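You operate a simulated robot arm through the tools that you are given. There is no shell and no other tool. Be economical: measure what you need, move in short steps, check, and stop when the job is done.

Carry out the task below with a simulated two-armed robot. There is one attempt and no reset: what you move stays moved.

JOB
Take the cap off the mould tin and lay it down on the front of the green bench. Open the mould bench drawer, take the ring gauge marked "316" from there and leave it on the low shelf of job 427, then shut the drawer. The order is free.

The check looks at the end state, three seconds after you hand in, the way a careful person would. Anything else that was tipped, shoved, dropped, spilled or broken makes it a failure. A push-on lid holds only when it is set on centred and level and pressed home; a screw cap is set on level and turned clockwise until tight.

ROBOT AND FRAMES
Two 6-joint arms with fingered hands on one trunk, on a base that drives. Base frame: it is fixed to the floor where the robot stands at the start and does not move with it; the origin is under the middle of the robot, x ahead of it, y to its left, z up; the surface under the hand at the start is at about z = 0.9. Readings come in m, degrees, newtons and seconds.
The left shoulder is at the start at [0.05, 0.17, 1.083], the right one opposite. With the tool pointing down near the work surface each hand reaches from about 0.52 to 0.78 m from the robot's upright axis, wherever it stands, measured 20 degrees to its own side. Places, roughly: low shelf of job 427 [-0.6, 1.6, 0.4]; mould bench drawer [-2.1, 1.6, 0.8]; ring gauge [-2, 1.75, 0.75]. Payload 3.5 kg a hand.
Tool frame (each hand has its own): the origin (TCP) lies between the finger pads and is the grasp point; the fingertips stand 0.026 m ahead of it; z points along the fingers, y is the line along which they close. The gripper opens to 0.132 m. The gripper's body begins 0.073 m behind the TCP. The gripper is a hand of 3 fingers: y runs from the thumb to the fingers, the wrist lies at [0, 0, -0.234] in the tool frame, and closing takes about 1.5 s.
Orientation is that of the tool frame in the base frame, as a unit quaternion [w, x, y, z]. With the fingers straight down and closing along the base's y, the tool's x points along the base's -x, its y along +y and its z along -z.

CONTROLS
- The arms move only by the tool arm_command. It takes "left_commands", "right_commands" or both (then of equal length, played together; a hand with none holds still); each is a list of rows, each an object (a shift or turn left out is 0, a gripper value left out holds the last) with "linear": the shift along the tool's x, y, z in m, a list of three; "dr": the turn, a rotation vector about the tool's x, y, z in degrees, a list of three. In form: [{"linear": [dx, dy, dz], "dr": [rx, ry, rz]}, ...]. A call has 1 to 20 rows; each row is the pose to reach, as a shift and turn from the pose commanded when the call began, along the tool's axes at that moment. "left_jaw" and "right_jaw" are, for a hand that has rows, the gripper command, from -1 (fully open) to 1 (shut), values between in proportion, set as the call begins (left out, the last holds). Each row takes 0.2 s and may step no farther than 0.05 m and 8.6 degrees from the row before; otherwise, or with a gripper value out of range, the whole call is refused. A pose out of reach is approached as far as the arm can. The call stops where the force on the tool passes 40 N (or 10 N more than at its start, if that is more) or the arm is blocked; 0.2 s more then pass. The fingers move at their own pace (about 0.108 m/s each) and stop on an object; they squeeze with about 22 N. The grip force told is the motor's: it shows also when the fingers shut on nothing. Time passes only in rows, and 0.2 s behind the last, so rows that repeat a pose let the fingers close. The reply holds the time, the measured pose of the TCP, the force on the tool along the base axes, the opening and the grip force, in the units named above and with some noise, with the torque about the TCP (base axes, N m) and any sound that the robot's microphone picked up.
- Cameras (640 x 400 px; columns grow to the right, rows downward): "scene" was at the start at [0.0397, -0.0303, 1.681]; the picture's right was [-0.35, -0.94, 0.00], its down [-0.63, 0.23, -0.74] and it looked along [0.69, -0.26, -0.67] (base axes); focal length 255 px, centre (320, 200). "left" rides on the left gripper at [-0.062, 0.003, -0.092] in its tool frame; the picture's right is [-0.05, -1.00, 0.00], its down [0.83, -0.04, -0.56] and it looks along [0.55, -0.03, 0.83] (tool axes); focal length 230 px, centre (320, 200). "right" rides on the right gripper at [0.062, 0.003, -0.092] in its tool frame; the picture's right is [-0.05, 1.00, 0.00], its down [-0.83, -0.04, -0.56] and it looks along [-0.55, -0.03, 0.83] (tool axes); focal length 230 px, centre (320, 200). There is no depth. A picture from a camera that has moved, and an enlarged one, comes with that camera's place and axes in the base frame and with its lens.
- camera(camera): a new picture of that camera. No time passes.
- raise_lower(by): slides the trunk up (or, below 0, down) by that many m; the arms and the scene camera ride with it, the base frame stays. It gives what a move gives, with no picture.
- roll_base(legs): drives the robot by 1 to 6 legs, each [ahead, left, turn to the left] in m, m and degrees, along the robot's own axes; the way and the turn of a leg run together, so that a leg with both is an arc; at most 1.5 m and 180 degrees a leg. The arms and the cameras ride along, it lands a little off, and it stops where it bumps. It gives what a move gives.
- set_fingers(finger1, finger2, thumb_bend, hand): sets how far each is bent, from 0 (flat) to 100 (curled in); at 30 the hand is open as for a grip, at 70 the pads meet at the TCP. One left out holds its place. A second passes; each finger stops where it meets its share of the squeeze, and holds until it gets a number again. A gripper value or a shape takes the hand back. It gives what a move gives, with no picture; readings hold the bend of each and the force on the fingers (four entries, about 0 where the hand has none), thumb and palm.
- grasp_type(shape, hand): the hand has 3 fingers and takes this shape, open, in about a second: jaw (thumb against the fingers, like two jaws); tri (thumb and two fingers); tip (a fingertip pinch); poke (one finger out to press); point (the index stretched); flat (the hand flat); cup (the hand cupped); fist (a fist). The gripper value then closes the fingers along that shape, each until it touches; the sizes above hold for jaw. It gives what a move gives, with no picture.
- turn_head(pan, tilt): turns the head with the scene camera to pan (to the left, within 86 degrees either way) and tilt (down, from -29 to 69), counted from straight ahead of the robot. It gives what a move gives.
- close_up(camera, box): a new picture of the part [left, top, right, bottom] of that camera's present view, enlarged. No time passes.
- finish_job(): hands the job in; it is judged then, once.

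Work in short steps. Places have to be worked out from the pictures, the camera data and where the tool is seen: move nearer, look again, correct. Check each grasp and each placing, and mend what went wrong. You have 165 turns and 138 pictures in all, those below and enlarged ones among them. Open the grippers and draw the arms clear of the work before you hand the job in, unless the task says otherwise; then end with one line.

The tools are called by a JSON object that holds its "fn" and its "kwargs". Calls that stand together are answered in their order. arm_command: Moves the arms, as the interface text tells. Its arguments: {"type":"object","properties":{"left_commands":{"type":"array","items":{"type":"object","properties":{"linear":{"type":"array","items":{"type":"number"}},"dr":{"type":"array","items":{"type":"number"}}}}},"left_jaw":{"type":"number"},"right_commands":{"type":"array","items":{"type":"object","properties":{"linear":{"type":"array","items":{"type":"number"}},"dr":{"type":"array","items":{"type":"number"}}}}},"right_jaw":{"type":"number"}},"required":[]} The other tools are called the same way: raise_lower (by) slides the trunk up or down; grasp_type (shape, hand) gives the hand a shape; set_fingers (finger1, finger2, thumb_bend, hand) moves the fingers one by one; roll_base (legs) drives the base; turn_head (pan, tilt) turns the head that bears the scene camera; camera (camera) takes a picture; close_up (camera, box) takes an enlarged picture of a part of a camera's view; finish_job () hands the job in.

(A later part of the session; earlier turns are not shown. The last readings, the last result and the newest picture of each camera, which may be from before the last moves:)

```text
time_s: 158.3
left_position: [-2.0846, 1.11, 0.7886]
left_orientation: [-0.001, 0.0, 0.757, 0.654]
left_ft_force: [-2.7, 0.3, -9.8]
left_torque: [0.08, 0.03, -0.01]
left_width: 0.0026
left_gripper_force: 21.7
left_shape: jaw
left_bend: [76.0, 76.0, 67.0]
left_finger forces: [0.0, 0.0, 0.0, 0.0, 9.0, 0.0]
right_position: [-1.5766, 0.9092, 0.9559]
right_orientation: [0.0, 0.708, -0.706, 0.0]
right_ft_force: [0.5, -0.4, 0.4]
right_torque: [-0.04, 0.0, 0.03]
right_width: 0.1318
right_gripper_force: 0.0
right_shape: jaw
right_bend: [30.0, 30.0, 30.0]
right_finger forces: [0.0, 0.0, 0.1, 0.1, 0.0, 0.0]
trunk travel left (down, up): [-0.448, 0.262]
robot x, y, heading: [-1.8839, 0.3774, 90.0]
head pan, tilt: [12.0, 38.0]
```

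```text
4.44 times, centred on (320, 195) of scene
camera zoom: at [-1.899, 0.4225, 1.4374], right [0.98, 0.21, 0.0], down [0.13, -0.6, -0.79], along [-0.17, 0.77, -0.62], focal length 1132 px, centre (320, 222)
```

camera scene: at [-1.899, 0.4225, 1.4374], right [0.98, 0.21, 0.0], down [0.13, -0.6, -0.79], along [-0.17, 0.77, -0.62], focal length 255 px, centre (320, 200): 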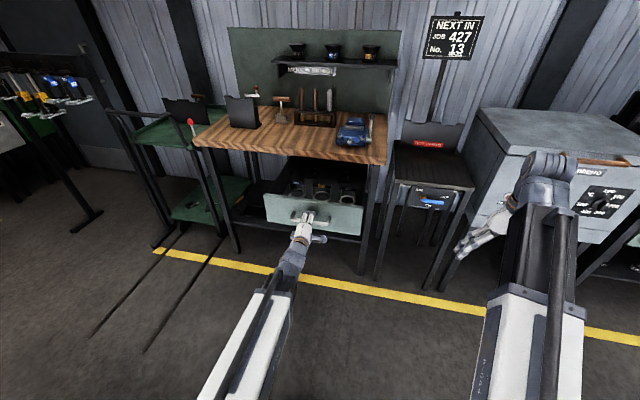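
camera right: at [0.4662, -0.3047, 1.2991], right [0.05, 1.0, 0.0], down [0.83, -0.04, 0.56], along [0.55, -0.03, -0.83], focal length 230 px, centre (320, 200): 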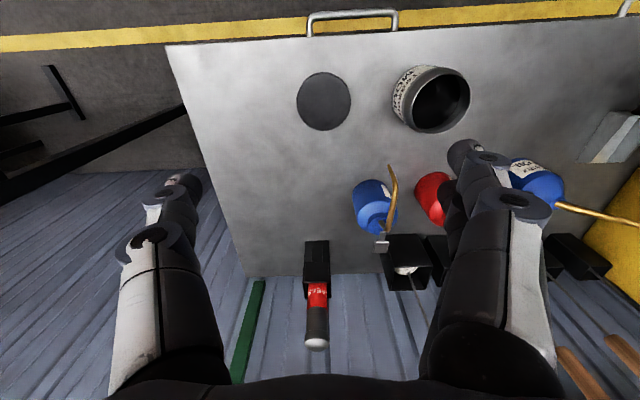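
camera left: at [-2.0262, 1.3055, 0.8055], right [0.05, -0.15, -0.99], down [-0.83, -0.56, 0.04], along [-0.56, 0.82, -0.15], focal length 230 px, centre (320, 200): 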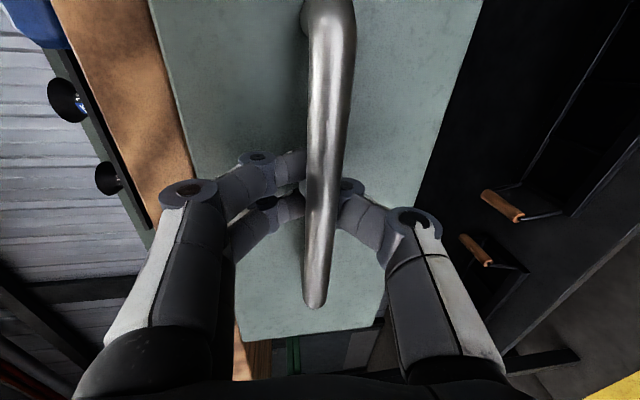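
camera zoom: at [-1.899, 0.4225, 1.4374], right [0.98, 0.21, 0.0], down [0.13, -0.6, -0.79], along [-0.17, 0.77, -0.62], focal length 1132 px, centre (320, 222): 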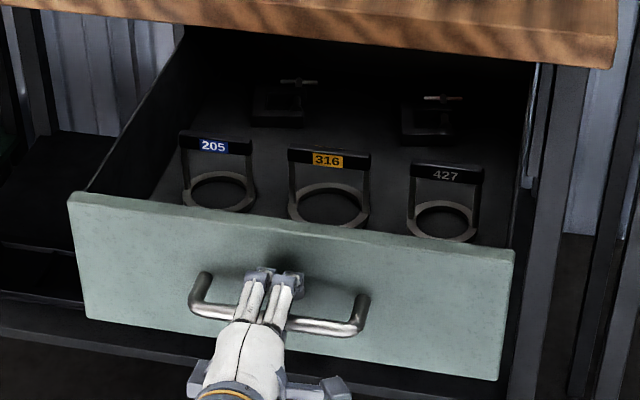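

The gauge "316" is the middle one: a flat ring with an upright arch, its centre at about (-2.087, 1.311), the arch top near z = 0.80. I release the handle and back the hand out.

{"fn": "arm_command", "kwargs": {"left_commands": [{}, {}, {}, {}, {}], "left_jaw": 0.1}}

{"fn": "arm_command", "kwargs": {"left_commands": [{"linear": [0, 0, -0.02]}, {"linear": [0, 0, -0.05]}, {"linear": [0, 0, -0.08]}]}}

{"fn": "close_up", "kwargs": {"camera": "scene", "box": [230, 140, 390, 240]}}

```text
time_s: 159.5
left_position: [-2.0844, 1.1094, 0.7881]
left_orientation: [-0.001, -0.001, 0.755, 0.655]
left_ft_force: [0.0, -0.4, -0.2]
left_torque: [0.01, -0.01, -0.03]
left_width: 0.0592
left_gripper_force: 0.0
left_shape: jaw
left_bend: [73.0, 73.0, 70.0]
left_finger forces: [0.1, 0.1, 0.1, 0.0, 0.0, 0.0]
right_position: [-1.5756, 0.9083, 0.9559]
right_orientation: [0.0, 0.709, -0.706, 0.0]
right_ft_force: [-0.6, 0.0, 0.0]
right_torque: [0.01, -0.01, 0.01]
right_width: 0.132
right_gripper_force: 0.1
right_shape: jaw
right_bend: [30.0, 30.0, 30.0]
right_finger forces: [0.0, 0.0, 0.1, 0.0, 0.1, 0.0]
trunk travel left (down, up): [-0.448, 0.262]
robot x, y, heading: [-1.8797, 0.3786, 90.3]
head pan, tilt: [12.0, 38.0]
```

```text
time_s: 160.3
left_position: [-2.0843, 1.0598, 0.7931]
left_orientation: [0.0, 0.0, 0.755, 0.655]
left_ft_force: [1.5, 0.0, -0.1]
left_torque: [-0.02, -0.01, -0.01]
left_width: 0.0591
left_gripper_force: 0.0
left_shape: jaw
left_bend: [73.0, 73.0, 70.0]
left_finger forces: [0.0, 0.0, 0.0, 0.0, 0.1, 0.1]
left hand out of reach, approached as far as the arm can: row 3
right_position: [-1.5753, 0.9087, 0.9563]
right_orientation: [0.0, 0.708, -0.706, 0.0]
right_ft_force: [-1.0, -0.3, 0.0]
right_torque: [0.03, -0.01, 0.0]
right_width: 0.132
right_gripper_force: 0.1
right_shape: jaw
right_bend: [30.0, 30.0, 30.0]
right_finger forces: [0.1, 0.1, 0.0, 0.1, 0.1, 0.0]
trunk travel left (down, up): [-0.448, 0.262]
robot x, y, heading: [-1.8829, 0.3743, 89.9]
head pan, tilt: [12.0, 38.0]
```

```text
4.00 times, centred on (310, 190) of scene
camera zoom: at [-1.8984, 0.4215, 1.4375], right [0.98, 0.21, 0.0], down [0.13, -0.6, -0.79], along [-0.17, 0.77, -0.62], focal length 1019 px, centre (360, 240)
```

zoom: 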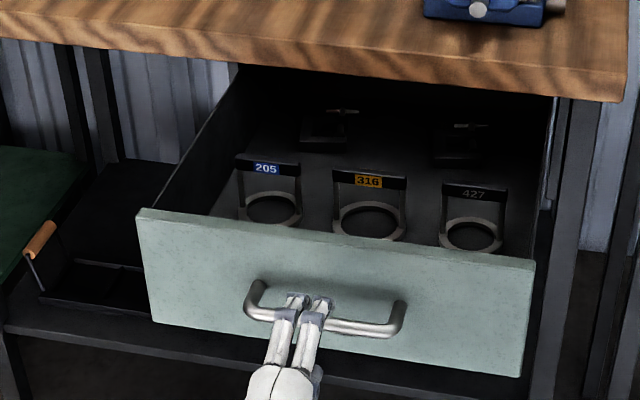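

The hand is free of the handle. I back the base up, raise the trunk 0.2 m, and turn the hand back (roll -90, less tilt) for the gauge.

{"fn": "roll_base", "kwargs": {"legs": [[-0.1, 0, 0]]}}

{"fn": "raise_lower", "kwargs": {"by": 0.2}}

{"fn": "arm_command", "kwargs": {"left_commands": [{"dr": [0, 0, -8]}, {"dr": [0, 0, -16]}, {"dr": [0, 0, -24]}, {"dr": [0, 0, -32]}, {"dr": [0, 0, -40]}, {"dr": [0, 0, -48]}, {"dr": [0, 0, -56]}, {"dr": [0, 0, -64]}, {"dr": [0, 0, -72]}, {"dr": [0, 0, -80]}, {"dr": [0, 0, -88]}, {"dr": [0, 0, -90]}]}}

{"fn": "arm_command", "kwargs": {"left_commands": [{"dr": [0, 8, 0], "linear": [-0.02, 0, 0]}, {"dr": [0, 16, 0], "linear": [-0.04, 0, 0]}, {"dr": [0, 24, 0], "linear": [-0.05, 0, 0]}, {"dr": [0, 32, 0], "linear": [-0.05, 0, 0]}, {"dr": [0, 32, 0], "linear": [-0.05, 0, 0]}], "left_jaw": -0.4}}

{"fn": "camera", "kwargs": {"camera": "left"}}

{"fn": "camera", "kwargs": {"camera": "scene"}}

```text
time_s: 161.6
left_position: [-2.088, 0.9634, 0.7961]
left_orientation: [-0.001, -0.001, 0.756, 0.655]
left_ft_force: [-0.7, -0.4, -0.5]
left_torque: [0.01, 0.05, 0.01]
left_width: 0.059
left_gripper_force: 0.1
left_shape: jaw
left_bend: [73.0, 73.0, 70.0]
left_finger forces: [0.1, 0.0, 0.0, 0.0, 0.0, 0.0]
right_position: [-1.5766, 0.8124, 0.9558]
right_orientation: [0.0, 0.709, -0.705, 0.001]
right_ft_force: [-0.2, -0.4, -0.2]
right_torque: [-0.01, 0.02, 0.04]
right_width: 0.1319
right_gripper_force: 0.1
right_shape: jaw
right_bend: [30.0, 30.0, 30.0]
right_finger forces: [0.0, 0.1, 0.1, 0.0, 0.0, 0.0]
trunk travel left (down, up): [-0.448, 0.262]
robot x, y, heading: [-1.8825, 0.2859, 90.4]
head pan, tilt: [12.0, 38.0]
stopped in leg 1: the robot was blocked; the commanded pose is now the measured one
```

```text
time_s: 163.7
left_position: [-2.0875, 0.9636, 0.9935]
left_orientation: [-0.002, -0.002, 0.756, 0.655]
left_ft_force: [-1.0, -0.3, -0.6]
left_torque: [0.03, -0.02, 0.03]
left_width: 0.059
left_gripper_force: 0.1
left_shape: jaw
left_bend: [73.0, 73.0, 70.0]
left_finger forces: [0.0, 0.0, 0.0, 0.1, 0.0, 0.0]
right_position: [-1.577, 0.8127, 1.1563]
right_orientation: [0.0, 0.71, -0.704, -0.001]
right_ft_force: [0.6, 0.0, 0.6]
right_torque: [-0.02, -0.03, -0.03]
right_width: 0.1317
right_gripper_force: 0.0
right_shape: jaw
right_bend: [30.0, 30.0, 30.0]
right_finger forces: [0.1, 0.0, 0.0, 0.1, 0.0, 0.0]
trunk travel left (down, up): [-0.648, 0.062]
robot x, y, heading: [-1.882, 0.286, 90.3]
head pan, tilt: [12.0, 38.0]
```

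```text
time_s: 166.3
left_position: [-2.0866, 0.9634, 0.9958]
left_orientation: [-0.462, 0.537, -0.531, -0.465]
left_ft_force: [-0.1, 0.5, 0.2]
left_torque: [0.0, -0.01, -0.02]
left_width: 0.0592
left_gripper_force: 0.0
left_shape: jaw
left_bend: [73.0, 73.0, 70.0]
left_finger forces: [0.1, 0.1, 0.0, 0.1, 0.0, 0.1]
right_position: [-1.5765, 0.8132, 1.1546]
right_orientation: [-0.001, 0.71, -0.705, 0.001]
right_ft_force: [0.0, 0.5, 0.0]
right_torque: [-0.03, -0.02, -0.02]
right_width: 0.1318
right_gripper_force: 0.1
right_shape: jaw
right_bend: [30.0, 30.0, 30.0]
right_finger forces: [0.1, 0.0, 0.0, 0.0, 0.1, 0.1]
trunk travel left (down, up): [-0.648, 0.062]
robot x, y, heading: [-1.8829, 0.2847, 90.3]
head pan, tilt: [12.0, 38.0]
```

```text
time_s: 167.5
left_position: [-2.0866, 0.9702, 1.0449]
left_orientation: [-0.297, 0.643, -0.64, -0.299]
left_ft_force: [0.3, 0.7, -0.6]
left_torque: [-0.02, 0.01, 0.05]
left_width: 0.0921
left_gripper_force: 0.2
left_shape: jaw
left_bend: [68.0, 68.0, 64.0]
left_finger forces: [0.0, 0.0, 0.1, 0.0, 0.0, 0.0]
left hand out of reach, approached as far as the arm can: row 1, 2, 3
right_position: [-1.5777, 0.8137, 1.1561]
right_orientation: [0.0, 0.71, -0.705, 0.001]
right_ft_force: [-0.3, -0.3, -0.5]
right_torque: [-0.03, 0.01, 0.0]
right_width: 0.1322
right_gripper_force: 0.1
right_shape: jaw
right_bend: [30.0, 30.0, 30.0]
right_finger forces: [0.0, 0.0, 0.0, 0.1, 0.0, 0.1]
trunk travel left (down, up): [-0.648, 0.062]
robot x, y, heading: [-1.8829, 0.2804, 90.5]
head pan, tilt: [12.0, 38.0]
```

```text
49 pictures are left
camera left: at [-2.0914, 0.9394, 1.1509], right [1.0, 0.04, 0.04], down [0.05, -0.96, -0.28], along [0.03, 0.28, -0.96], focal length 230 px, centre (320, 200)
```

left: 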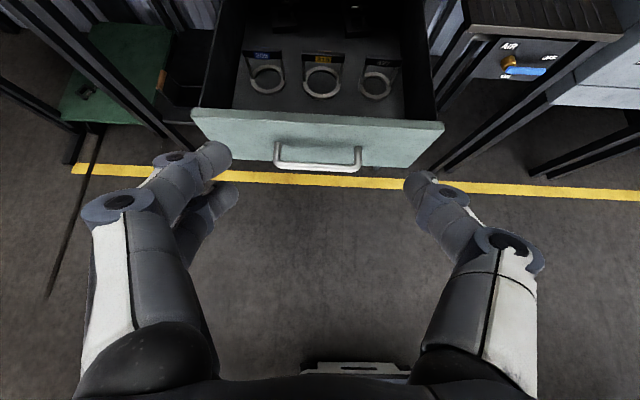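

```text
48 pictures are left
camera scene: at [-1.8988, 0.326, 1.6375], right [0.98, 0.22, 0.0], down [0.13, -0.6, -0.79], along [-0.17, 0.77, -0.62], focal length 255 px, centre (320, 200)
```

scene: 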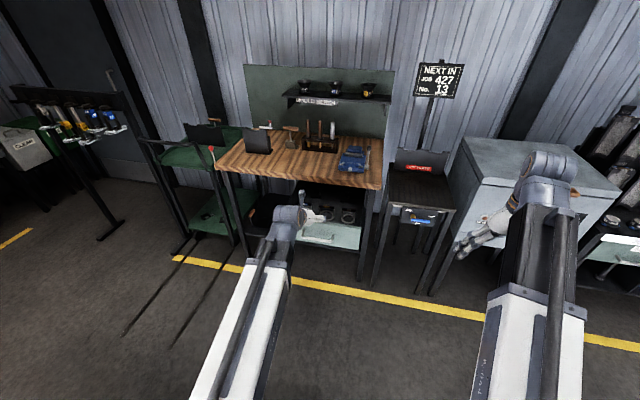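

The hand now has a 50-degree tilt. The base touched something behind, so I will not go back further there. I drive 0.3 m forward so that the hand hovers over the drawer, and look.

{"fn": "roll_base", "kwargs": {"legs": [[0.3, 0, -0.4]]}}

{"fn": "camera", "kwargs": {"camera": "left"}}

```text
time_s: 169.6
left_position: [-2.0876, 1.2678, 1.0421]
left_orientation: [-0.298, 0.642, -0.641, -0.298]
left_ft_force: [0.5, -0.4, -0.1]
left_torque: [0.01, 0.02, 0.0]
left_width: 0.0922
left_gripper_force: 0.0
left_shape: jaw
left_bend: [68.0, 68.0, 64.0]
left_finger forces: [0.0, 0.0, 0.1, 0.0, 0.0, 0.0]
right_position: [-1.5772, 1.1096, 1.1556]
right_orientation: [0.001, 0.708, -0.706, 0.0]
right_ft_force: [-0.9, 0.2, -0.1]
right_torque: [-0.02, 0.01, -0.02]
right_width: 0.132
right_gripper_force: 0.1
right_shape: jaw
right_bend: [30.0, 30.0, 30.0]
right_finger forces: [0.0, 0.1, 0.0, 0.0, 0.0, 0.0]
trunk travel left (down, up): [-0.648, 0.062]
robot x, y, heading: [-1.8854, 0.5815, 90.4]
head pan, tilt: [12.0, 38.0]
```

```text
47 pictures are left
camera left: at [-2.0917, 1.2379, 1.1498], right [1.0, 0.04, 0.04], down [0.04, -0.96, -0.28], along [0.03, 0.28, -0.96], focal length 230 px, centre (320, 200)
```

left: 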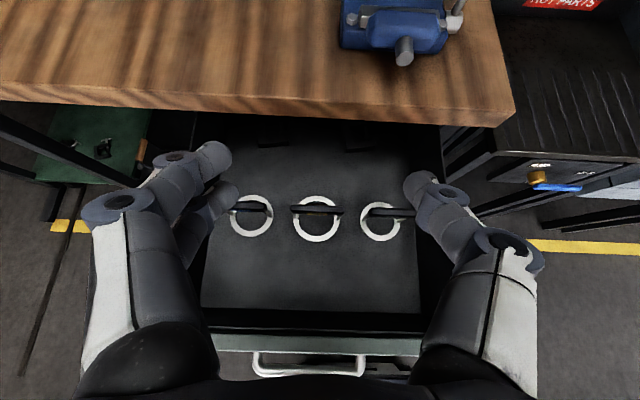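

Two left views together give the ring centre (-2.083, 1.322, 0.746) and the plate top at about z = 0.80, with the plate 0.08 m along x. The neighbours leave little room beside it, so I will pinch the thin plate along y, with the hand yawed to point toward +x.

{"fn": "arm_command", "kwargs": {"left_commands": [{"dr": [6.1, 0, 5.1]}, {"dr": [12.3, 0, 10.3]}, {"dr": [18.4, 0, 15.4]}, {"dr": [24.5, 0, 20.6]}, {"dr": [30.6, 0, 25.7]}, {"dr": [36.8, 0, 30.9]}, {"dr": [42.9, 0, 36]}, {"dr": [49, 0, 41.2]}, {"dr": [55.2, 0, 46.3]}, {"dr": [61.3, 0, 51.4]}, {"dr": [67, 0, 56.5]}, {"dr": [69, 0, 58]}, {"dr": [69, 0, 58]}]}}

{"fn": "camera", "kwargs": {"camera": "left"}}

```text
time_s: 172.4
left_position: [-2.0876, 1.2678, 1.0437]
left_orientation: [0.421, 0.001, 0.907, -0.001]
left_ft_force: [-0.1, -0.6, -0.2]
left_torque: [-0.03, 0.03, 0.01]
left_width: 0.0921
left_gripper_force: 0.1
left_shape: jaw
left_bend: [68.0, 68.0, 64.0]
left_finger forces: [0.0, 0.0, 0.0, 0.1, 0.0, 0.0]
right_position: [-1.577, 1.1098, 1.1569]
right_orientation: [0.0, 0.708, -0.706, 0.0]
right_ft_force: [0.6, 0.3, -0.6]
right_torque: [-0.01, -0.03, -0.02]
right_width: 0.1319
right_gripper_force: 0.1
right_shape: jaw
right_bend: [30.0, 30.0, 30.0]
right_finger forces: [0.0, 0.1, 0.1, 0.0, 0.0, 0.1]
trunk travel left (down, up): [-0.648, 0.062]
robot x, y, heading: [-1.8838, 0.5801, 90.3]
head pan, tilt: [12.0, 38.0]
```

```text
46 pictures are left
camera left: at [-2.1197, 1.2714, 1.1502], right [0.03, -1.0, 0.04], down [-0.96, -0.04, -0.28], along [0.28, -0.03, -0.96], focal length 230 px, centre (320, 200)
```

left: 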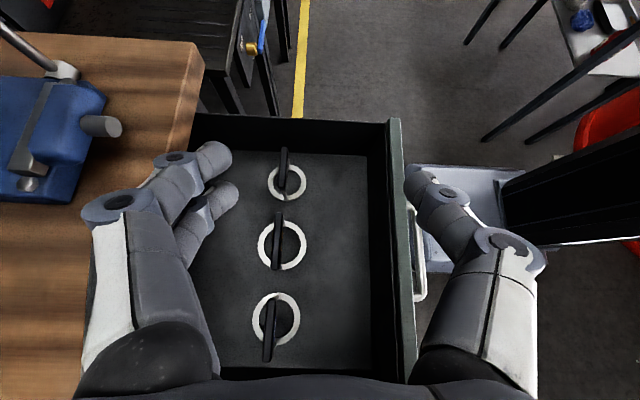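

The middle gauge (316) sits right under the hand, its plate at about (-2.083, 1.323, 0.797). I come down half way straight above it and check.

{"fn": "arm_command", "kwargs": {"left_commands": [{"linear": [0.0, 0.03, 0.0]}, {"linear": [0.0, 0.055, 0.004]}, {"linear": [0.03, 0.055, 0.03]}, {"linear": [0.06, 0.055, 0.055]}, {"linear": [0.0887, 0.055, 0.081]}, {"linear": [0.0887, 0.055, 0.081]}], "left_jaw": 0}}

{"fn": "camera", "kwargs": {"camera": "left"}}

```text
time_s: 173.8
left_position: [-2.0722, 1.2918, 0.9295]
left_orientation: [0.422, 0.0, 0.907, 0.0]
left_ft_force: [-0.6, -0.7, 0.3]
left_torque: [0.0, 0.0, 0.0]
left_width: 0.0665
left_gripper_force: 0.0
left_shape: jaw
left_bend: [73.0, 73.0, 70.0]
left_finger forces: [0.0, 0.1, 0.1, 0.1, 0.0, 0.0]
left hand out of reach, approached as far as the arm can: row 1, 2, 3, 4, 5, 6
right_position: [-1.5772, 1.1102, 1.1563]
right_orientation: [0.001, 0.709, -0.705, -0.001]
right_ft_force: [0.0, -0.2, -0.4]
right_torque: [-0.02, -0.01, 0.02]
right_width: 0.132
right_gripper_force: 0.0
right_shape: jaw
right_bend: [30.0, 30.0, 30.0]
right_finger forces: [0.0, 0.1, 0.0, 0.0, 0.1, 0.0]
trunk travel left (down, up): [-0.648, 0.062]
robot x, y, heading: [-1.8828, 0.5779, 90.5]
head pan, tilt: [12.0, 38.0]
```

```text
45 pictures are left
camera left: at [-2.1047, 1.2963, 1.0356], right [0.03, -1.0, 0.04], down [-0.96, -0.04, -0.28], along [0.28, -0.03, -0.96], focal length 230 px, centre (320, 200)
```

left: 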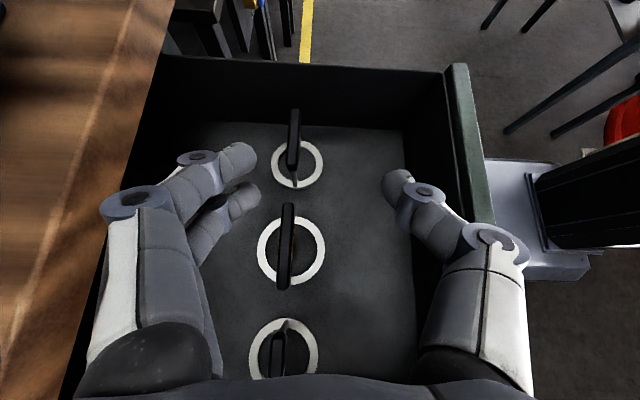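

The arm is at its limit, so I shift the base 0.08 m left and 0.04 m forward, then re-centre the hand.

{"fn": "roll_base", "kwargs": {"legs": [[0.04, 0.08, 0]]}}

{"fn": "arm_command", "kwargs": {"left_commands": [{"linear": [-0.01, 0, 0.012]}, {"linear": [-0.028, 0, 0.034]}, {"linear": [-0.044, 0, 0.053]}, {"linear": [-0.044, 0, 0.053]}]}}

{"fn": "camera", "kwargs": {"camera": "left"}}

```text
time_s: 174.9
left_position: [-2.1528, 1.3328, 0.9293]
left_orientation: [0.423, -0.001, 0.906, 0.001]
left_ft_force: [-0.8, 0.2, -0.6]
left_torque: [0.03, -0.03, 0.01]
left_width: 0.0666
left_gripper_force: 0.2
left_shape: jaw
left_bend: [73.0, 73.0, 70.0]
left_finger forces: [0.0, 0.0, 0.0, 0.0, 0.0, 0.0]
right_position: [-1.6593, 1.1501, 1.1564]
right_orientation: [-0.001, 0.709, -0.705, 0.0]
right_ft_force: [-0.6, -0.1, 0.5]
right_torque: [-0.01, -0.02, 0.01]
right_width: 0.1321
right_gripper_force: 0.2
right_shape: jaw
right_bend: [30.0, 30.0, 30.0]
right_finger forces: [0.1, 0.0, 0.0, 0.1, 0.0, 0.0]
trunk travel left (down, up): [-0.648, 0.062]
robot x, y, heading: [-1.9642, 0.6226, 90.3]
head pan, tilt: [12.0, 38.0]
```

```text
time_s: 175.9
left_position: [-2.0819, 1.3338, 0.9292]
left_orientation: [0.422, 0.0, 0.907, 0.0]
left_ft_force: [-0.4, 0.1, -0.1]
left_torque: [0.01, -0.03, 0.01]
left_width: 0.0663
left_gripper_force: 0.0
left_shape: jaw
left_bend: [73.0, 73.0, 70.0]
left_finger forces: [0.0, 0.1, 0.0, 0.1, 0.0, 0.0]
right_position: [-1.6586, 1.1501, 1.1553]
right_orientation: [0.0, 0.708, -0.706, 0.0]
right_ft_force: [0.4, 0.3, -0.2]
right_torque: [0.02, -0.04, 0.03]
right_width: 0.1317
right_gripper_force: 0.1
right_shape: jaw
right_bend: [30.0, 30.0, 30.0]
right_finger forces: [0.0, 0.0, 0.0, 0.1, 0.0, 0.1]
trunk travel left (down, up): [-0.648, 0.062]
robot x, y, heading: [-1.9633, 0.6208, 90.2]
head pan, tilt: [12.0, 38.0]
```

```text
44 pictures are left
camera left: at [-2.1144, 1.3373, 1.0355], right [0.03, -1.0, 0.04], down [-0.96, -0.04, -0.28], along [0.28, -0.03, -0.96], focal length 230 px, centre (320, 200)
```

left: 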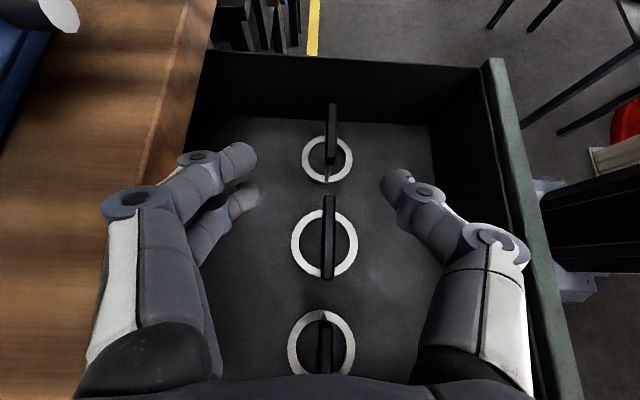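

The plate is at (-2.085, 1.320). I align and descend to grip height.

{"fn": "arm_command", "kwargs": {"left_commands": [{"linear": [0.0, -0.0135, 0.0]}, {"linear": [0.033, -0.0135, 0.027]}, {"linear": [0.063, -0.0135, 0.05]}, {"linear": [0.083, -0.0135, 0.067]}, {"linear": [0.095, -0.0135, 0.0765]}, {"linear": [0.101, -0.0135, 0.0815]}, {"linear": [0.101, -0.0135, 0.0815]}]}}

{"fn": "camera", "kwargs": {"camera": "left"}}

{"fn": "close_up", "kwargs": {"camera": "scene", "box": [220, 180, 400, 293]}}

```text
time_s: 177.5
left_position: [-2.0878, 1.3179, 0.7997]
left_orientation: [0.422, 0.0, 0.907, 0.0]
left_ft_force: [-0.2, 0.2, -0.6]
left_torque: [0.01, -0.01, 0.01]
left_width: 0.0666
left_gripper_force: 0.2
left_shape: jaw
left_bend: [73.0, 73.0, 70.0]
left_finger forces: [0.1, 0.0, 0.0, 0.1, 0.0, 0.1]
right_position: [-1.6592, 1.1503, 1.1556]
right_orientation: [0.0, 0.708, -0.706, 0.0]
right_ft_force: [-0.2, -0.2, 0.2]
right_torque: [0.03, 0.0, -0.03]
right_width: 0.1323
right_gripper_force: 0.1
right_shape: jaw
right_bend: [30.0, 30.0, 30.0]
right_finger forces: [0.0, 0.1, 0.0, 0.0, 0.0, 0.0]
trunk travel left (down, up): [-0.648, 0.062]
robot x, y, heading: [-1.9645, 0.6214, 90.3]
head pan, tilt: [12.0, 38.0]
```

```text
43 pictures are left
camera left: at [-2.1191, 1.3222, 0.9059], right [0.03, -1.0, 0.04], down [-0.96, -0.04, -0.28], along [0.28, -0.03, -0.96], focal length 230 px, centre (320, 200)
```

left: 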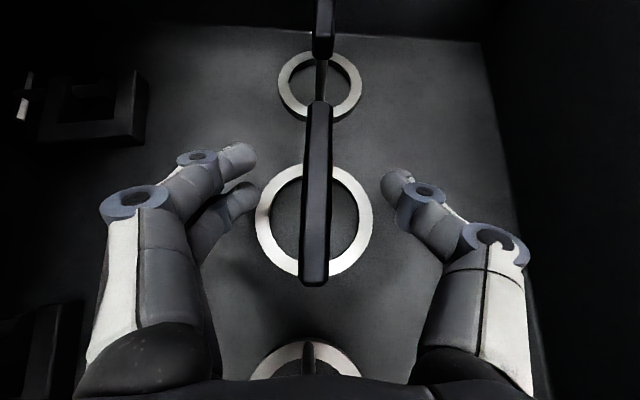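

```text
3.54 times, centred on (310, 236) of scene
camera zoom: at [-1.9811, 0.6636, 1.6375], right [0.98, 0.21, 0.0], down [0.13, -0.6, -0.79], along [-0.17, 0.77, -0.62], focal length 902 px, centre (355, 71)
```

zoom: 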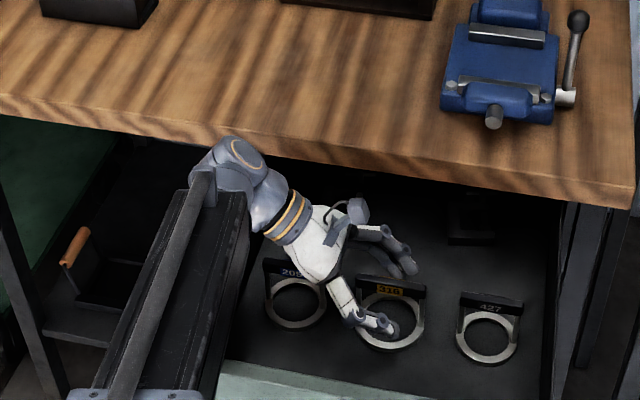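

The fingers straddle the 316 plate. I close on it.

{"fn": "arm_command", "kwargs": {"left_commands": [{}, {}, {}, {}, {}, {}], "left_jaw": 1}}

{"fn": "camera", "kwargs": {"camera": "left"}}

```text
time_s: 178.9
left_position: [-2.0872, 1.3187, 0.7997]
left_orientation: [0.422, 0.0, 0.907, 0.0]
left_ft_force: [-0.5, -0.4, -1.6]
left_torque: [0.0, 0.02, 0.0]
left_width: 0.0002
left_gripper_force: 22.1
left_shape: jaw
left_bend: [72.0, 63.0, 68.0]
left_finger forces: [0.0, 0.4, 0.0, 0.1, 0.1, 0.0]
right_position: [-1.6577, 1.1508, 1.1577]
right_orientation: [0.0, 0.709, -0.705, 0.001]
right_ft_force: [-0.4, -0.2, 0.0]
right_torque: [0.0, -0.02, -0.03]
right_width: 0.1321
right_gripper_force: 0.0
right_shape: jaw
right_bend: [30.0, 30.0, 30.0]
right_finger forces: [0.0, 0.0, 0.0, 0.0, 0.2, 0.0]
trunk travel left (down, up): [-0.648, 0.062]
robot x, y, heading: [-1.9606, 0.6198, 90.1]
head pan, tilt: [12.0, 38.0]
```

```text
41 pictures are left
camera left: at [-2.119, 1.3223, 0.9059], right [0.03, -1.0, 0.04], down [-0.96, -0.04, -0.28], along [0.28, -0.03, -0.96], focal length 230 px, centre (320, 200)
```

left: 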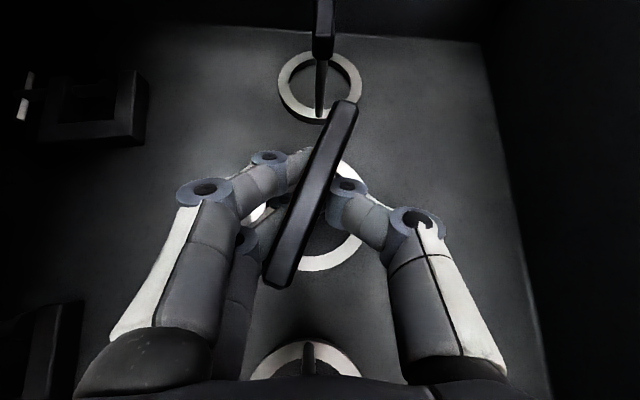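

The fingers closed beneath the plate (it sits higher, at z of about 0.812) and turned the gauge about 20 degrees. I open, rise 17 mm and yaw the hand 20 degrees clockwise to match the plate.

{"fn": "arm_command", "kwargs": {"left_commands": [{}, {}, {}, {}], "left_jaw": 0}}

{"fn": "arm_command", "kwargs": {"left_commands": [{"linear": [-0.013, 0.003, -0.011]}, {"linear": [-0.013, 0.003, -0.011], "dr": [6, 0, 5]}, {"linear": [-0.013, 0.003, -0.011], "dr": [12, 0, 10.1]}, {"linear": [-0.013, 0.003, -0.011], "dr": [16, 0, 13.5]}, {"linear": [-0.013, 0.003, -0.011], "dr": [16, 0, 13.5]}]}}

{"fn": "camera", "kwargs": {"camera": "left"}}

```text
time_s: 179.9
left_position: [-2.0859, 1.3172, 0.7996]
left_orientation: [0.421, 0.0, 0.907, 0.0]
left_ft_force: [-0.5, 0.1, -1.1]
left_torque: [0.01, 0.0, -0.01]
left_width: 0.0657
left_gripper_force: 0.0
left_shape: jaw
left_bend: [73.0, 73.0, 70.0]
left_finger forces: [0.0, 0.1, 0.0, 0.0, 0.0, 0.1]
right_position: [-1.6589, 1.1499, 1.1569]
right_orientation: [0.0, 0.708, -0.706, 0.0]
right_ft_force: [-0.5, -0.3, -0.4]
right_torque: [-0.02, -0.04, -0.01]
right_width: 0.132
right_gripper_force: 0.1
right_shape: jaw
right_bend: [30.0, 30.0, 30.0]
right_finger forces: [0.0, 0.0, 0.0, 0.0, 0.0, 0.1]
trunk travel left (down, up): [-0.648, 0.062]
robot x, y, heading: [-1.9623, 0.6187, 90.5]
head pan, tilt: [12.0, 38.0]
```

```text
time_s: 181.1
left_position: [-2.0779, 1.2704, 0.8296]
left_orientation: [0.414, 0.165, 0.892, -0.076]
left_ft_force: [0.4, 0.2, 0.3]
left_torque: [0.02, 0.0, 0.01]
left_width: 0.0663
left_gripper_force: 0.1
left_shape: jaw
left_bend: [73.0, 72.0, 70.0]
left_finger forces: [0.0, 0.3, 0.0, 0.0, 0.0, 0.0]
left hand out of reach, approached as far as the arm can: row 2, 3, 4, 5
right_position: [-1.6588, 1.1498, 1.1562]
right_orientation: [0.0, 0.708, -0.706, 0.0]
right_ft_force: [-0.2, 0.3, 0.0]
right_torque: [-0.02, 0.01, 0.0]
right_width: 0.1321
right_gripper_force: 0.1
right_shape: jaw
right_bend: [30.0, 30.0, 30.0]
right_finger forces: [0.0, 0.0, 0.0, 0.1, 0.0, 0.1]
trunk travel left (down, up): [-0.648, 0.062]
robot x, y, heading: [-1.9654, 0.621, 90.4]
head pan, tilt: [12.0, 38.0]
```

```text
40 pictures are left
camera left: at [-2.1076, 1.2839, 0.9369], right [-0.32, -0.94, 0.04], down [-0.91, 0.3, -0.28], along [0.25, -0.12, -0.96], focal length 230 px, centre (320, 200)
```

left: 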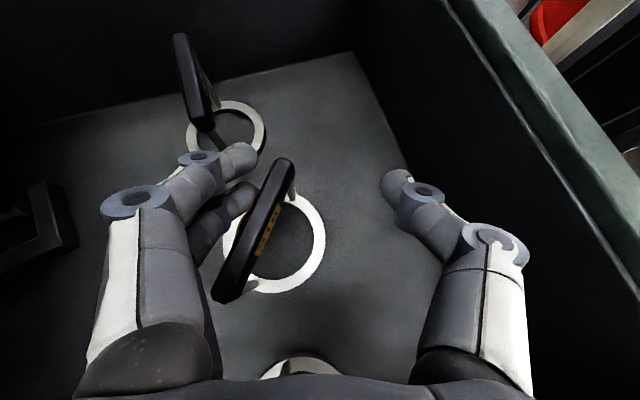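

The arm ran to its limit and drifted near the plate. I raise the trunk 5 cm to clear it, then shift the base forward and left for better reach.

{"fn": "raise_lower", "kwargs": {"by": 0.05}}

{"fn": "roll_base", "kwargs": {"legs": [[0.05, 0.06, 0]]}}

{"fn": "camera", "kwargs": {"camera": "left"}}

```text
time_s: 182.0
left_position: [-2.0783, 1.2693, 0.8795]
left_orientation: [0.415, 0.164, 0.892, -0.075]
left_ft_force: [0.0, -0.1, 0.0]
left_torque: [0.01, 0.01, -0.03]
left_width: 0.066
left_gripper_force: 0.2
left_shape: jaw
left_bend: [73.0, 73.0, 70.0]
left_finger forces: [0.0, 0.0, 0.1, 0.1, 0.1, 0.0]
right_position: [-1.6579, 1.1501, 1.2054]
right_orientation: [0.0, 0.708, -0.706, -0.001]
right_ft_force: [0.6, 0.9, -0.2]
right_torque: [0.02, -0.03, -0.01]
right_width: 0.1319
right_gripper_force: 0.1
right_shape: jaw
right_bend: [30.0, 30.0, 30.0]
right_finger forces: [0.0, 0.0, 0.0, 0.1, 0.0, 0.1]
trunk travel left (down, up): [-0.698, 0.012]
robot x, y, heading: [-1.9672, 0.6197, 90.4]
head pan, tilt: [12.0, 38.0]
```

```text
time_s: 183.0
left_position: [-2.1407, 1.3212, 0.8807]
left_orientation: [0.415, 0.163, 0.892, -0.075]
left_ft_force: [0.2, -0.6, 0.4]
left_torque: [0.01, -0.01, 0.0]
left_width: 0.0661
left_gripper_force: 0.0
left_shape: jaw
left_bend: [73.0, 73.0, 70.0]
left_finger forces: [0.0, 0.0, 0.1, 0.0, 0.1, 0.0]
right_position: [-1.7195, 1.2012, 1.2058]
right_orientation: [-0.001, 0.71, -0.705, 0.001]
right_ft_force: [0.1, 0.3, -0.3]
right_torque: [-0.04, -0.03, 0.01]
right_width: 0.132
right_gripper_force: 0.1
right_shape: jaw
right_bend: [30.0, 30.0, 30.0]
right_finger forces: [0.0, 0.1, 0.1, 0.0, 0.1, 0.0]
trunk travel left (down, up): [-0.698, 0.012]
robot x, y, heading: [-2.0252, 0.6687, 90.3]
head pan, tilt: [12.0, 38.0]
```

```text
39 pictures are left
camera left: at [-2.1697, 1.3348, 0.9861], right [-0.32, -0.95, 0.04], down [-0.91, 0.3, -0.28], along [0.25, -0.13, -0.96], focal length 230 px, centre (320, 200)
```

left: 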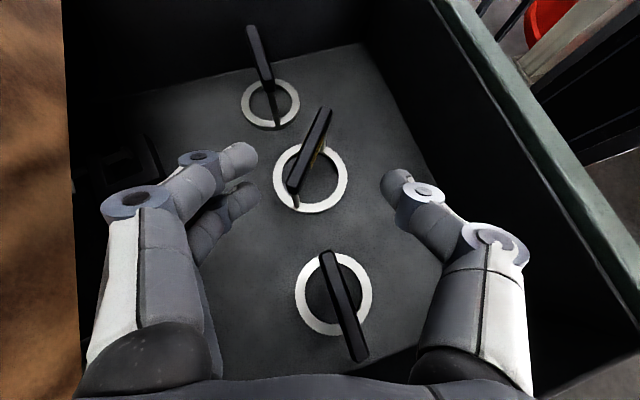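

The gauge stands upright, its plate centre at (-2.078, 1.306) and its direction about -35 degrees. I yaw a further 14 degrees and centre above it.

{"fn": "arm_command", "kwargs": {"left_commands": [{"linear": [-0.014, 0.0024, 0.0165]}, {"linear": [-0.028, 0.0048, 0.033], "dr": [5.4, 0, 4.5]}, {"linear": [-0.0417, 0.0072, 0.0494], "dr": [10.8, 0, 9.1]}, {"linear": [-0.0417, 0.0072, 0.0494], "dr": [10.8, 0, 9.1]}]}}

{"fn": "camera", "kwargs": {"camera": "left"}}

```text
time_s: 184.0
left_position: [-2.0771, 1.2903, 0.884]
left_orientation: [0.401, 0.272, 0.866, -0.125]
left_ft_force: [-0.3, -0.3, -0.1]
left_torque: [-0.03, 0.02, -0.02]
left_width: 0.0658
left_gripper_force: 0.1
left_shape: jaw
left_bend: [73.0, 73.0, 70.0]
left_finger forces: [0.0, 0.0, 0.1, 0.1, 0.0, 0.0]
left hand out of reach, approached as far as the arm can: row 3, 4
right_position: [-1.7201, 1.2005, 1.2077]
right_orientation: [0.0, 0.709, -0.705, 0.0]
right_ft_force: [0.1, 0.7, 0.1]
right_torque: [-0.02, -0.01, 0.0]
right_width: 0.1319
right_gripper_force: 0.1
right_shape: jaw
right_bend: [30.0, 30.0, 30.0]
right_finger forces: [0.0, 0.0, 0.1, 0.0, 0.1, 0.0]
trunk travel left (down, up): [-0.698, 0.012]
robot x, y, heading: [-2.0232, 0.674, 90.2]
head pan, tilt: [12.0, 38.0]
```

```text
38 pictures are left
camera left: at [-2.101, 1.3114, 0.99], right [-0.54, -0.84, 0.04], down [-0.81, 0.51, -0.28], along [0.21, -0.18, -0.96], focal length 230 px, centre (320, 200)
```

left: 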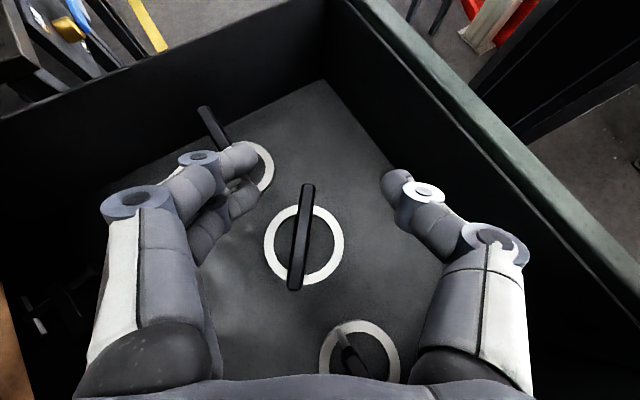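

Well aligned; only the reach is short by 16 mm. I drive 0.03 m forward and look again.

{"fn": "roll_base", "kwargs": {"legs": [[0.03, 0, 0]]}}

{"fn": "camera", "kwargs": {"camera": "left"}}

```text
time_s: 184.9
left_position: [-2.0769, 1.3211, 0.883]
left_orientation: [0.402, 0.272, 0.865, -0.125]
left_ft_force: [0.1, -0.4, -0.2]
left_torque: [-0.05, -0.05, 0.0]
left_width: 0.0657
left_gripper_force: 0.1
left_shape: jaw
left_bend: [73.0, 73.0, 70.0]
left_finger forces: [0.0, 0.0, 0.0, 0.0, 0.0, 0.0]
right_position: [-1.7191, 1.2324, 1.2058]
right_orientation: [0.001, 0.709, -0.705, 0.0]
right_ft_force: [0.5, 0.0, -0.4]
right_torque: [-0.05, 0.02, -0.03]
right_width: 0.1319
right_gripper_force: 0.1
right_shape: jaw
right_bend: [30.0, 30.0, 30.0]
right_finger forces: [0.0, 0.0, 0.1, 0.0, 0.0, 0.1]
trunk travel left (down, up): [-0.698, 0.012]
robot x, y, heading: [-2.0258, 0.7005, 90.3]
head pan, tilt: [12.0, 38.0]
```

```text
37 pictures are left
camera left: at [-2.1011, 1.3424, 0.9889], right [-0.54, -0.84, 0.04], down [-0.81, 0.51, -0.28], along [0.21, -0.18, -0.96], focal length 230 px, centre (320, 200)
```

left: 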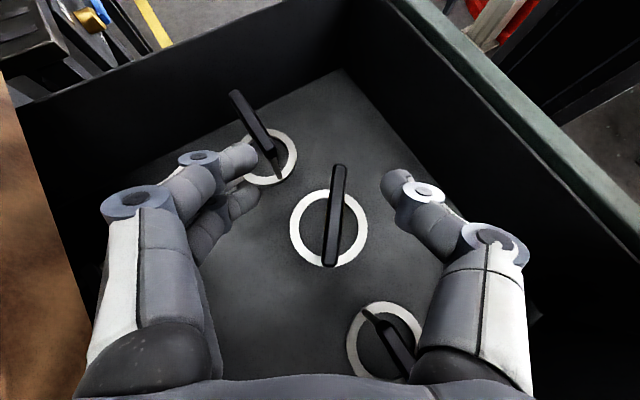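

Parallax confirms the plate at (-2.0786, 1.3066, 0.81). I align laterally, descend to TCP z of about 0.813, and check.

{"fn": "arm_command", "kwargs": {"left_commands": [{"linear": [-0.0045, -0.0129, 0.0052]}, {"linear": [0.015, -0.0129, 0.022]}, {"linear": [0.033, -0.0129, 0.037]}, {"linear": [0.044, -0.0129, 0.046]}, {"linear": [0.0495, -0.0129, 0.0505]}, {"linear": [0.0495, -0.0129, 0.0505]}]}}

{"fn": "camera", "kwargs": {"camera": "left"}}

```text
time_s: 186.3
left_position: [-2.0771, 1.2982, 0.815]
left_orientation: [0.402, 0.27, 0.866, -0.123]
left_ft_force: [0.0, -0.1, 0.2]
left_torque: [0.0, -0.01, 0.0]
left_width: 0.066
left_gripper_force: 0.1
left_shape: jaw
left_bend: [73.0, 73.0, 70.0]
left_finger forces: [0.0, 0.1, 0.0, 0.1, 0.1, 0.0]
left hand out of reach, approached as far as the arm can: row 4, 5, 6
right_position: [-1.7187, 1.2301, 1.2063]
right_orientation: [0.0, 0.709, -0.705, 0.0]
right_ft_force: [-0.2, -0.2, -0.5]
right_torque: [0.0, 0.02, 0.03]
right_width: 0.1324
right_gripper_force: 0.0
right_shape: jaw
right_bend: [30.0, 30.0, 30.0]
right_finger forces: [0.0, 0.1, 0.1, 0.0, 0.1, 0.0]
trunk travel left (down, up): [-0.698, 0.012]
robot x, y, heading: [-2.0237, 0.7001, 90.5]
head pan, tilt: [12.0, 38.0]
```

```text
36 pictures are left
camera left: at [-2.1027, 1.3195, 0.922], right [-0.54, -0.84, 0.04], down [-0.81, 0.51, -0.27], along [0.21, -0.18, -0.96], focal length 230 px, centre (320, 200)
```

left: 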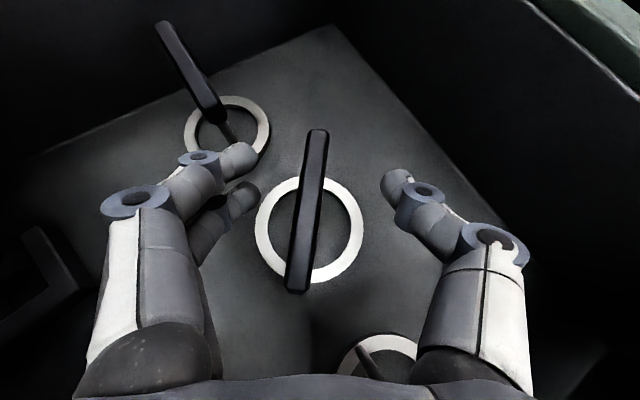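

The plate stands between the fingers at pad height. I close.

{"fn": "arm_command", "kwargs": {"left_commands": [{}, {}, {}, {}, {}, {}], "left_jaw": 1}}

{"fn": "camera", "kwargs": {"camera": "left"}}

```text
time_s: 187.7
left_position: [-2.0775, 1.2993, 0.816]
left_orientation: [0.401, 0.272, 0.866, -0.124]
left_ft_force: [-0.5, -0.4, 0.0]
left_torque: [-0.03, -0.01, -0.01]
left_width: 0.0058
left_gripper_force: 21.8
left_shape: jaw
left_bend: [71.0, 71.0, 70.0]
left_finger forces: [10.4, 7.9, 0.1, 0.1, 19.6, 0.1]
right_position: [-1.7199, 1.2293, 1.2057]
right_orientation: [0.0, 0.709, -0.705, 0.0]
right_ft_force: [0.6, 0.2, 0.2]
right_torque: [-0.03, 0.03, 0.03]
right_width: 0.1318
right_gripper_force: 0.1
right_shape: jaw
right_bend: [30.0, 30.0, 30.0]
right_finger forces: [0.1, 0.0, 0.0, 0.1, 0.1, 0.0]
trunk travel left (down, up): [-0.698, 0.012]
robot x, y, heading: [-2.0245, 0.7032, 90.4]
head pan, tilt: [12.0, 38.0]
```

```text
35 pictures are left
camera left: at [-2.1026, 1.3195, 0.9222], right [-0.54, -0.84, 0.04], down [-0.81, 0.51, -0.27], along [0.21, -0.18, -0.96], focal length 230 px, centre (320, 200)
```

left: 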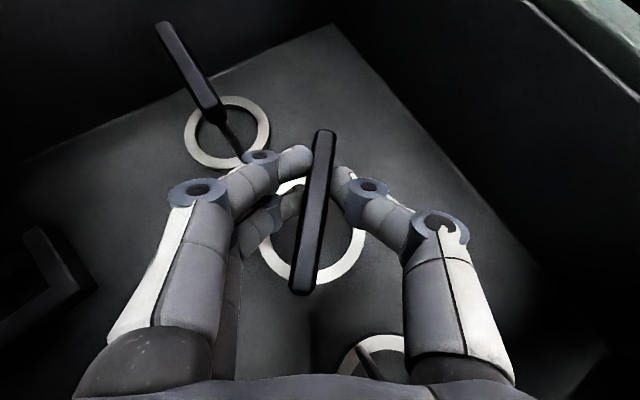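

Grip is firm (both sides loaded, plate 6 mm). I lift straight up.

{"fn": "arm_command", "kwargs": {"left_commands": [{"linear": [-0.0153, 0, -0.0129]}, {"linear": [-0.038, 0, -0.032]}, {"linear": [-0.065, -0.006, -0.052]}, {"linear": [-0.092, -0.013, -0.071]}, {"linear": [-0.12, -0.02, -0.09]}, {"linear": [-0.12, -0.02, -0.09]}]}}

{"fn": "camera", "kwargs": {"camera": "left"}}

{"fn": "camera", "kwargs": {"camera": "scene"}}

```text
time_s: 189.1
left_position: [-2.0807, 1.2771, 0.965]
left_orientation: [0.401, 0.272, 0.866, -0.124]
left_ft_force: [0.6, 0.2, -1.8]
left_torque: [-0.02, 0.0, -0.01]
left_width: 0.0054
left_gripper_force: 21.9
left_shape: jaw
left_bend: [71.0, 72.0, 70.0]
left_finger forces: [12.3, 7.5, 0.1, 0.0, 19.2, 0.0]
right_position: [-1.7177, 1.2298, 1.2061]
right_orientation: [-0.001, 0.709, -0.705, 0.0]
right_ft_force: [-0.3, -0.2, -0.7]
right_torque: [-0.02, 0.0, -0.03]
right_width: 0.1321
right_gripper_force: 0.1
right_shape: jaw
right_bend: [30.0, 30.0, 30.0]
right_finger forces: [0.0, 0.1, 0.0, 0.0, 0.0, 0.0]
trunk travel left (down, up): [-0.698, 0.012]
robot x, y, heading: [-2.0266, 0.701, 90.3]
head pan, tilt: [12.0, 38.0]
```

```text
34 pictures are left
camera left: at [-2.1062, 1.2976, 1.0706], right [-0.54, -0.84, 0.04], down [-0.81, 0.51, -0.28], along [0.21, -0.18, -0.96], focal length 230 px, centre (320, 200)
```

left: 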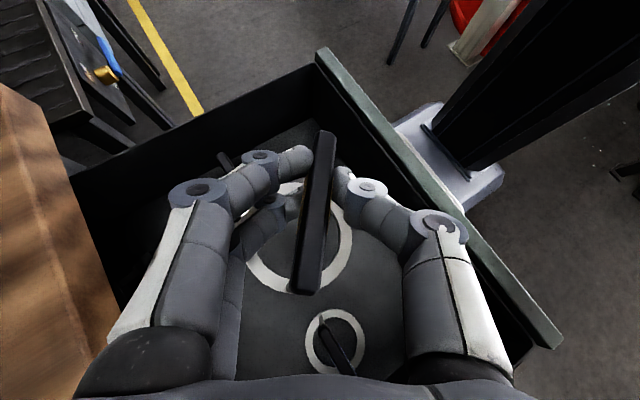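

```text
33 pictures are left
camera scene: at [-2.0419, 0.7437, 1.6875], right [0.98, 0.21, 0.0], down [0.13, -0.6, -0.79], along [-0.17, 0.77, -0.62], focal length 255 px, centre (320, 200)
```

scene: 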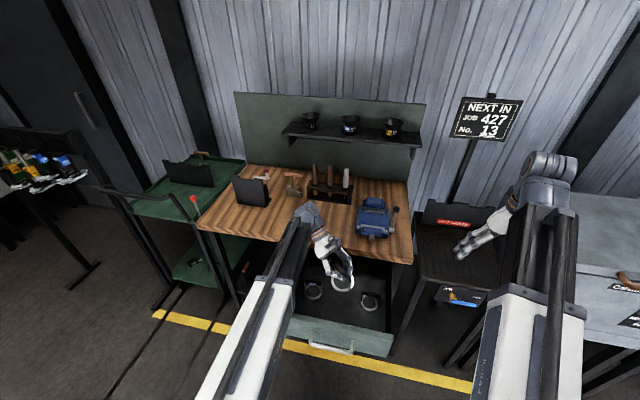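

The gauge is out of the drawer and the other two stay put. I lift it higher, back off a little, and yaw the hand back to point forward, away from the bench.

{"fn": "arm_command", "kwargs": {"left_commands": [{"linear": [-0.028, 0, -0.024]}, {"linear": [-0.056, 0, -0.048]}, {"linear": [-0.076, 0, -0.064]}]}}

{"fn": "roll_base", "kwargs": {"legs": [[-0.2, 0, -0.3]]}}

{"fn": "arm_command", "kwargs": {"left_commands": [{"dr": [-6.1, 0, -5.1]}, {"dr": [-12.2, 0, -10.3]}, {"dr": [-18.3, 0, -15.5]}, {"dr": [-24.4, 0, -20.6]}, {"dr": [-30.6, 0, -25.8]}, {"dr": [-36.7, 0, -31]}, {"dr": [-42.8, 0, -36.1]}, {"dr": [-48.9, 0, -41.3]}, {"dr": [-55, 0, -46.4]}, {"dr": [-61.1, 0, -51.6]}, {"dr": [-67.2, 0, -56.8]}, {"dr": [-73.3, 0, -61.9]}, {"dr": [-79.5, 0, -67.1]}, {"dr": [-85.6, 0, -72.2]}, {"dr": [-91.7, 0, -77.4]}, {"dr": [-95.5, 0, -80.6]}, {"dr": [-95.5, 0, -80.6]}]}}

{"fn": "camera", "kwargs": {"camera": "left"}}

{"fn": "camera", "kwargs": {"camera": "scene"}}

```text
time_s: 189.9
left_position: [-2.0652, 1.2763, 1.048]
left_orientation: [0.4, 0.269, 0.868, -0.118]
left_ft_force: [0.2, 0.0, -1.6]
left_torque: [-0.01, 0.02, 0.02]
left_width: 0.0054
left_gripper_force: 21.9
left_shape: jaw
left_bend: [71.0, 72.0, 70.0]
left_finger forces: [12.3, 7.6, 0.0, 0.1, 19.3, 0.0]
left hand out of reach, approached as far as the arm can: row 2, 3
right_position: [-1.7184, 1.2288, 1.2055]
right_orientation: [0.0, 0.709, -0.705, 0.001]
right_ft_force: [0.0, 1.2, 0.0]
right_torque: [0.03, -0.01, -0.02]
right_width: 0.1319
right_gripper_force: 0.1
right_shape: jaw
right_bend: [30.0, 30.0, 30.0]
right_finger forces: [0.0, 0.0, 0.0, 0.1, 0.1, 0.1]
trunk travel left (down, up): [-0.698, 0.012]
robot x, y, heading: [-2.0251, 0.701, 90.4]
head pan, tilt: [12.0, 38.0]
```

```text
time_s: 191.5
left_position: [-2.0626, 1.0767, 1.0501]
left_orientation: [0.4, 0.271, 0.868, -0.118]
left_ft_force: [-0.6, -0.9, -1.6]
left_torque: [-0.01, 0.0, 0.0]
left_width: 0.005
left_gripper_force: 22.0
left_shape: jaw
left_bend: [71.0, 72.0, 70.0]
left_finger forces: [12.3, 7.4, 0.0, 0.0, 19.1, 0.0]
right_position: [-1.7172, 1.0284, 1.2065]
right_orientation: [-0.001, 0.707, -0.707, -0.001]
right_ft_force: [-0.1, 0.1, -0.1]
right_torque: [0.03, 0.0, 0.04]
right_width: 0.1319
right_gripper_force: 0.0
right_shape: jaw
right_bend: [30.0, 30.0, 30.0]
right_finger forces: [0.0, 0.1, 0.0, 0.0, 0.0, 0.1]
trunk travel left (down, up): [-0.698, 0.012]
robot x, y, heading: [-2.0243, 0.5008, 90.1]
head pan, tilt: [12.0, 38.0]
```

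```text
time_s: 195.1
left_position: [-2.0429, 1.1252, 1.0501]
left_orientation: [-0.3, 0.642, -0.636, -0.304]
left_ft_force: [-0.4, -0.8, -1.7]
left_torque: [0.02, -0.01, -0.01]
left_width: 0.0048
left_gripper_force: 22.3
left_shape: jaw
left_bend: [71.0, 72.0, 71.0]
left_finger forces: [14.1, 5.5, 0.1, 0.0, 18.7, 0.1]
left hand out of reach, approached as far as the arm can: row 9, 10, 11, 12, 13, 14, 15, 16, 17
right_position: [-1.7171, 1.0301, 1.2067]
right_orientation: [0.0, 0.708, -0.706, 0.0]
right_ft_force: [0.8, 0.3, -0.2]
right_torque: [-0.01, 0.0, -0.01]
right_width: 0.1317
right_gripper_force: 0.1
right_shape: jaw
right_bend: [30.0, 30.0, 30.0]
right_finger forces: [0.0, 0.0, 0.0, 0.0, 0.0, 0.0]
trunk travel left (down, up): [-0.698, 0.012]
robot x, y, heading: [-2.023, 0.5015, 90.2]
head pan, tilt: [12.0, 38.0]
```

```text
32 pictures are left
camera left: at [-2.0473, 1.0948, 1.1561], right [1.0, 0.04, 0.04], down [0.05, -0.96, -0.29], along [0.02, 0.29, -0.96], focal length 230 px, centre (320, 200)
```

left: 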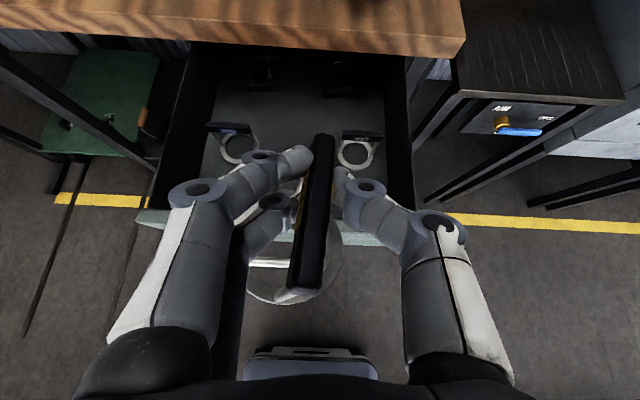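

```text
31 pictures are left
camera scene: at [-2.041, 0.5441, 1.6875], right [0.98, 0.21, 0.0], down [0.13, -0.6, -0.79], along [-0.17, 0.77, -0.62], focal length 255 px, centre (320, 200)
```

scene: 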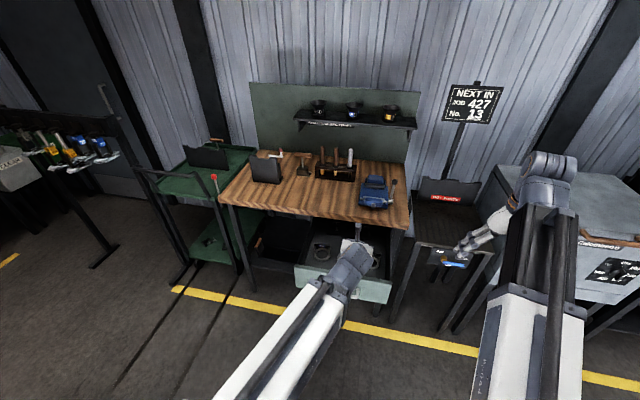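

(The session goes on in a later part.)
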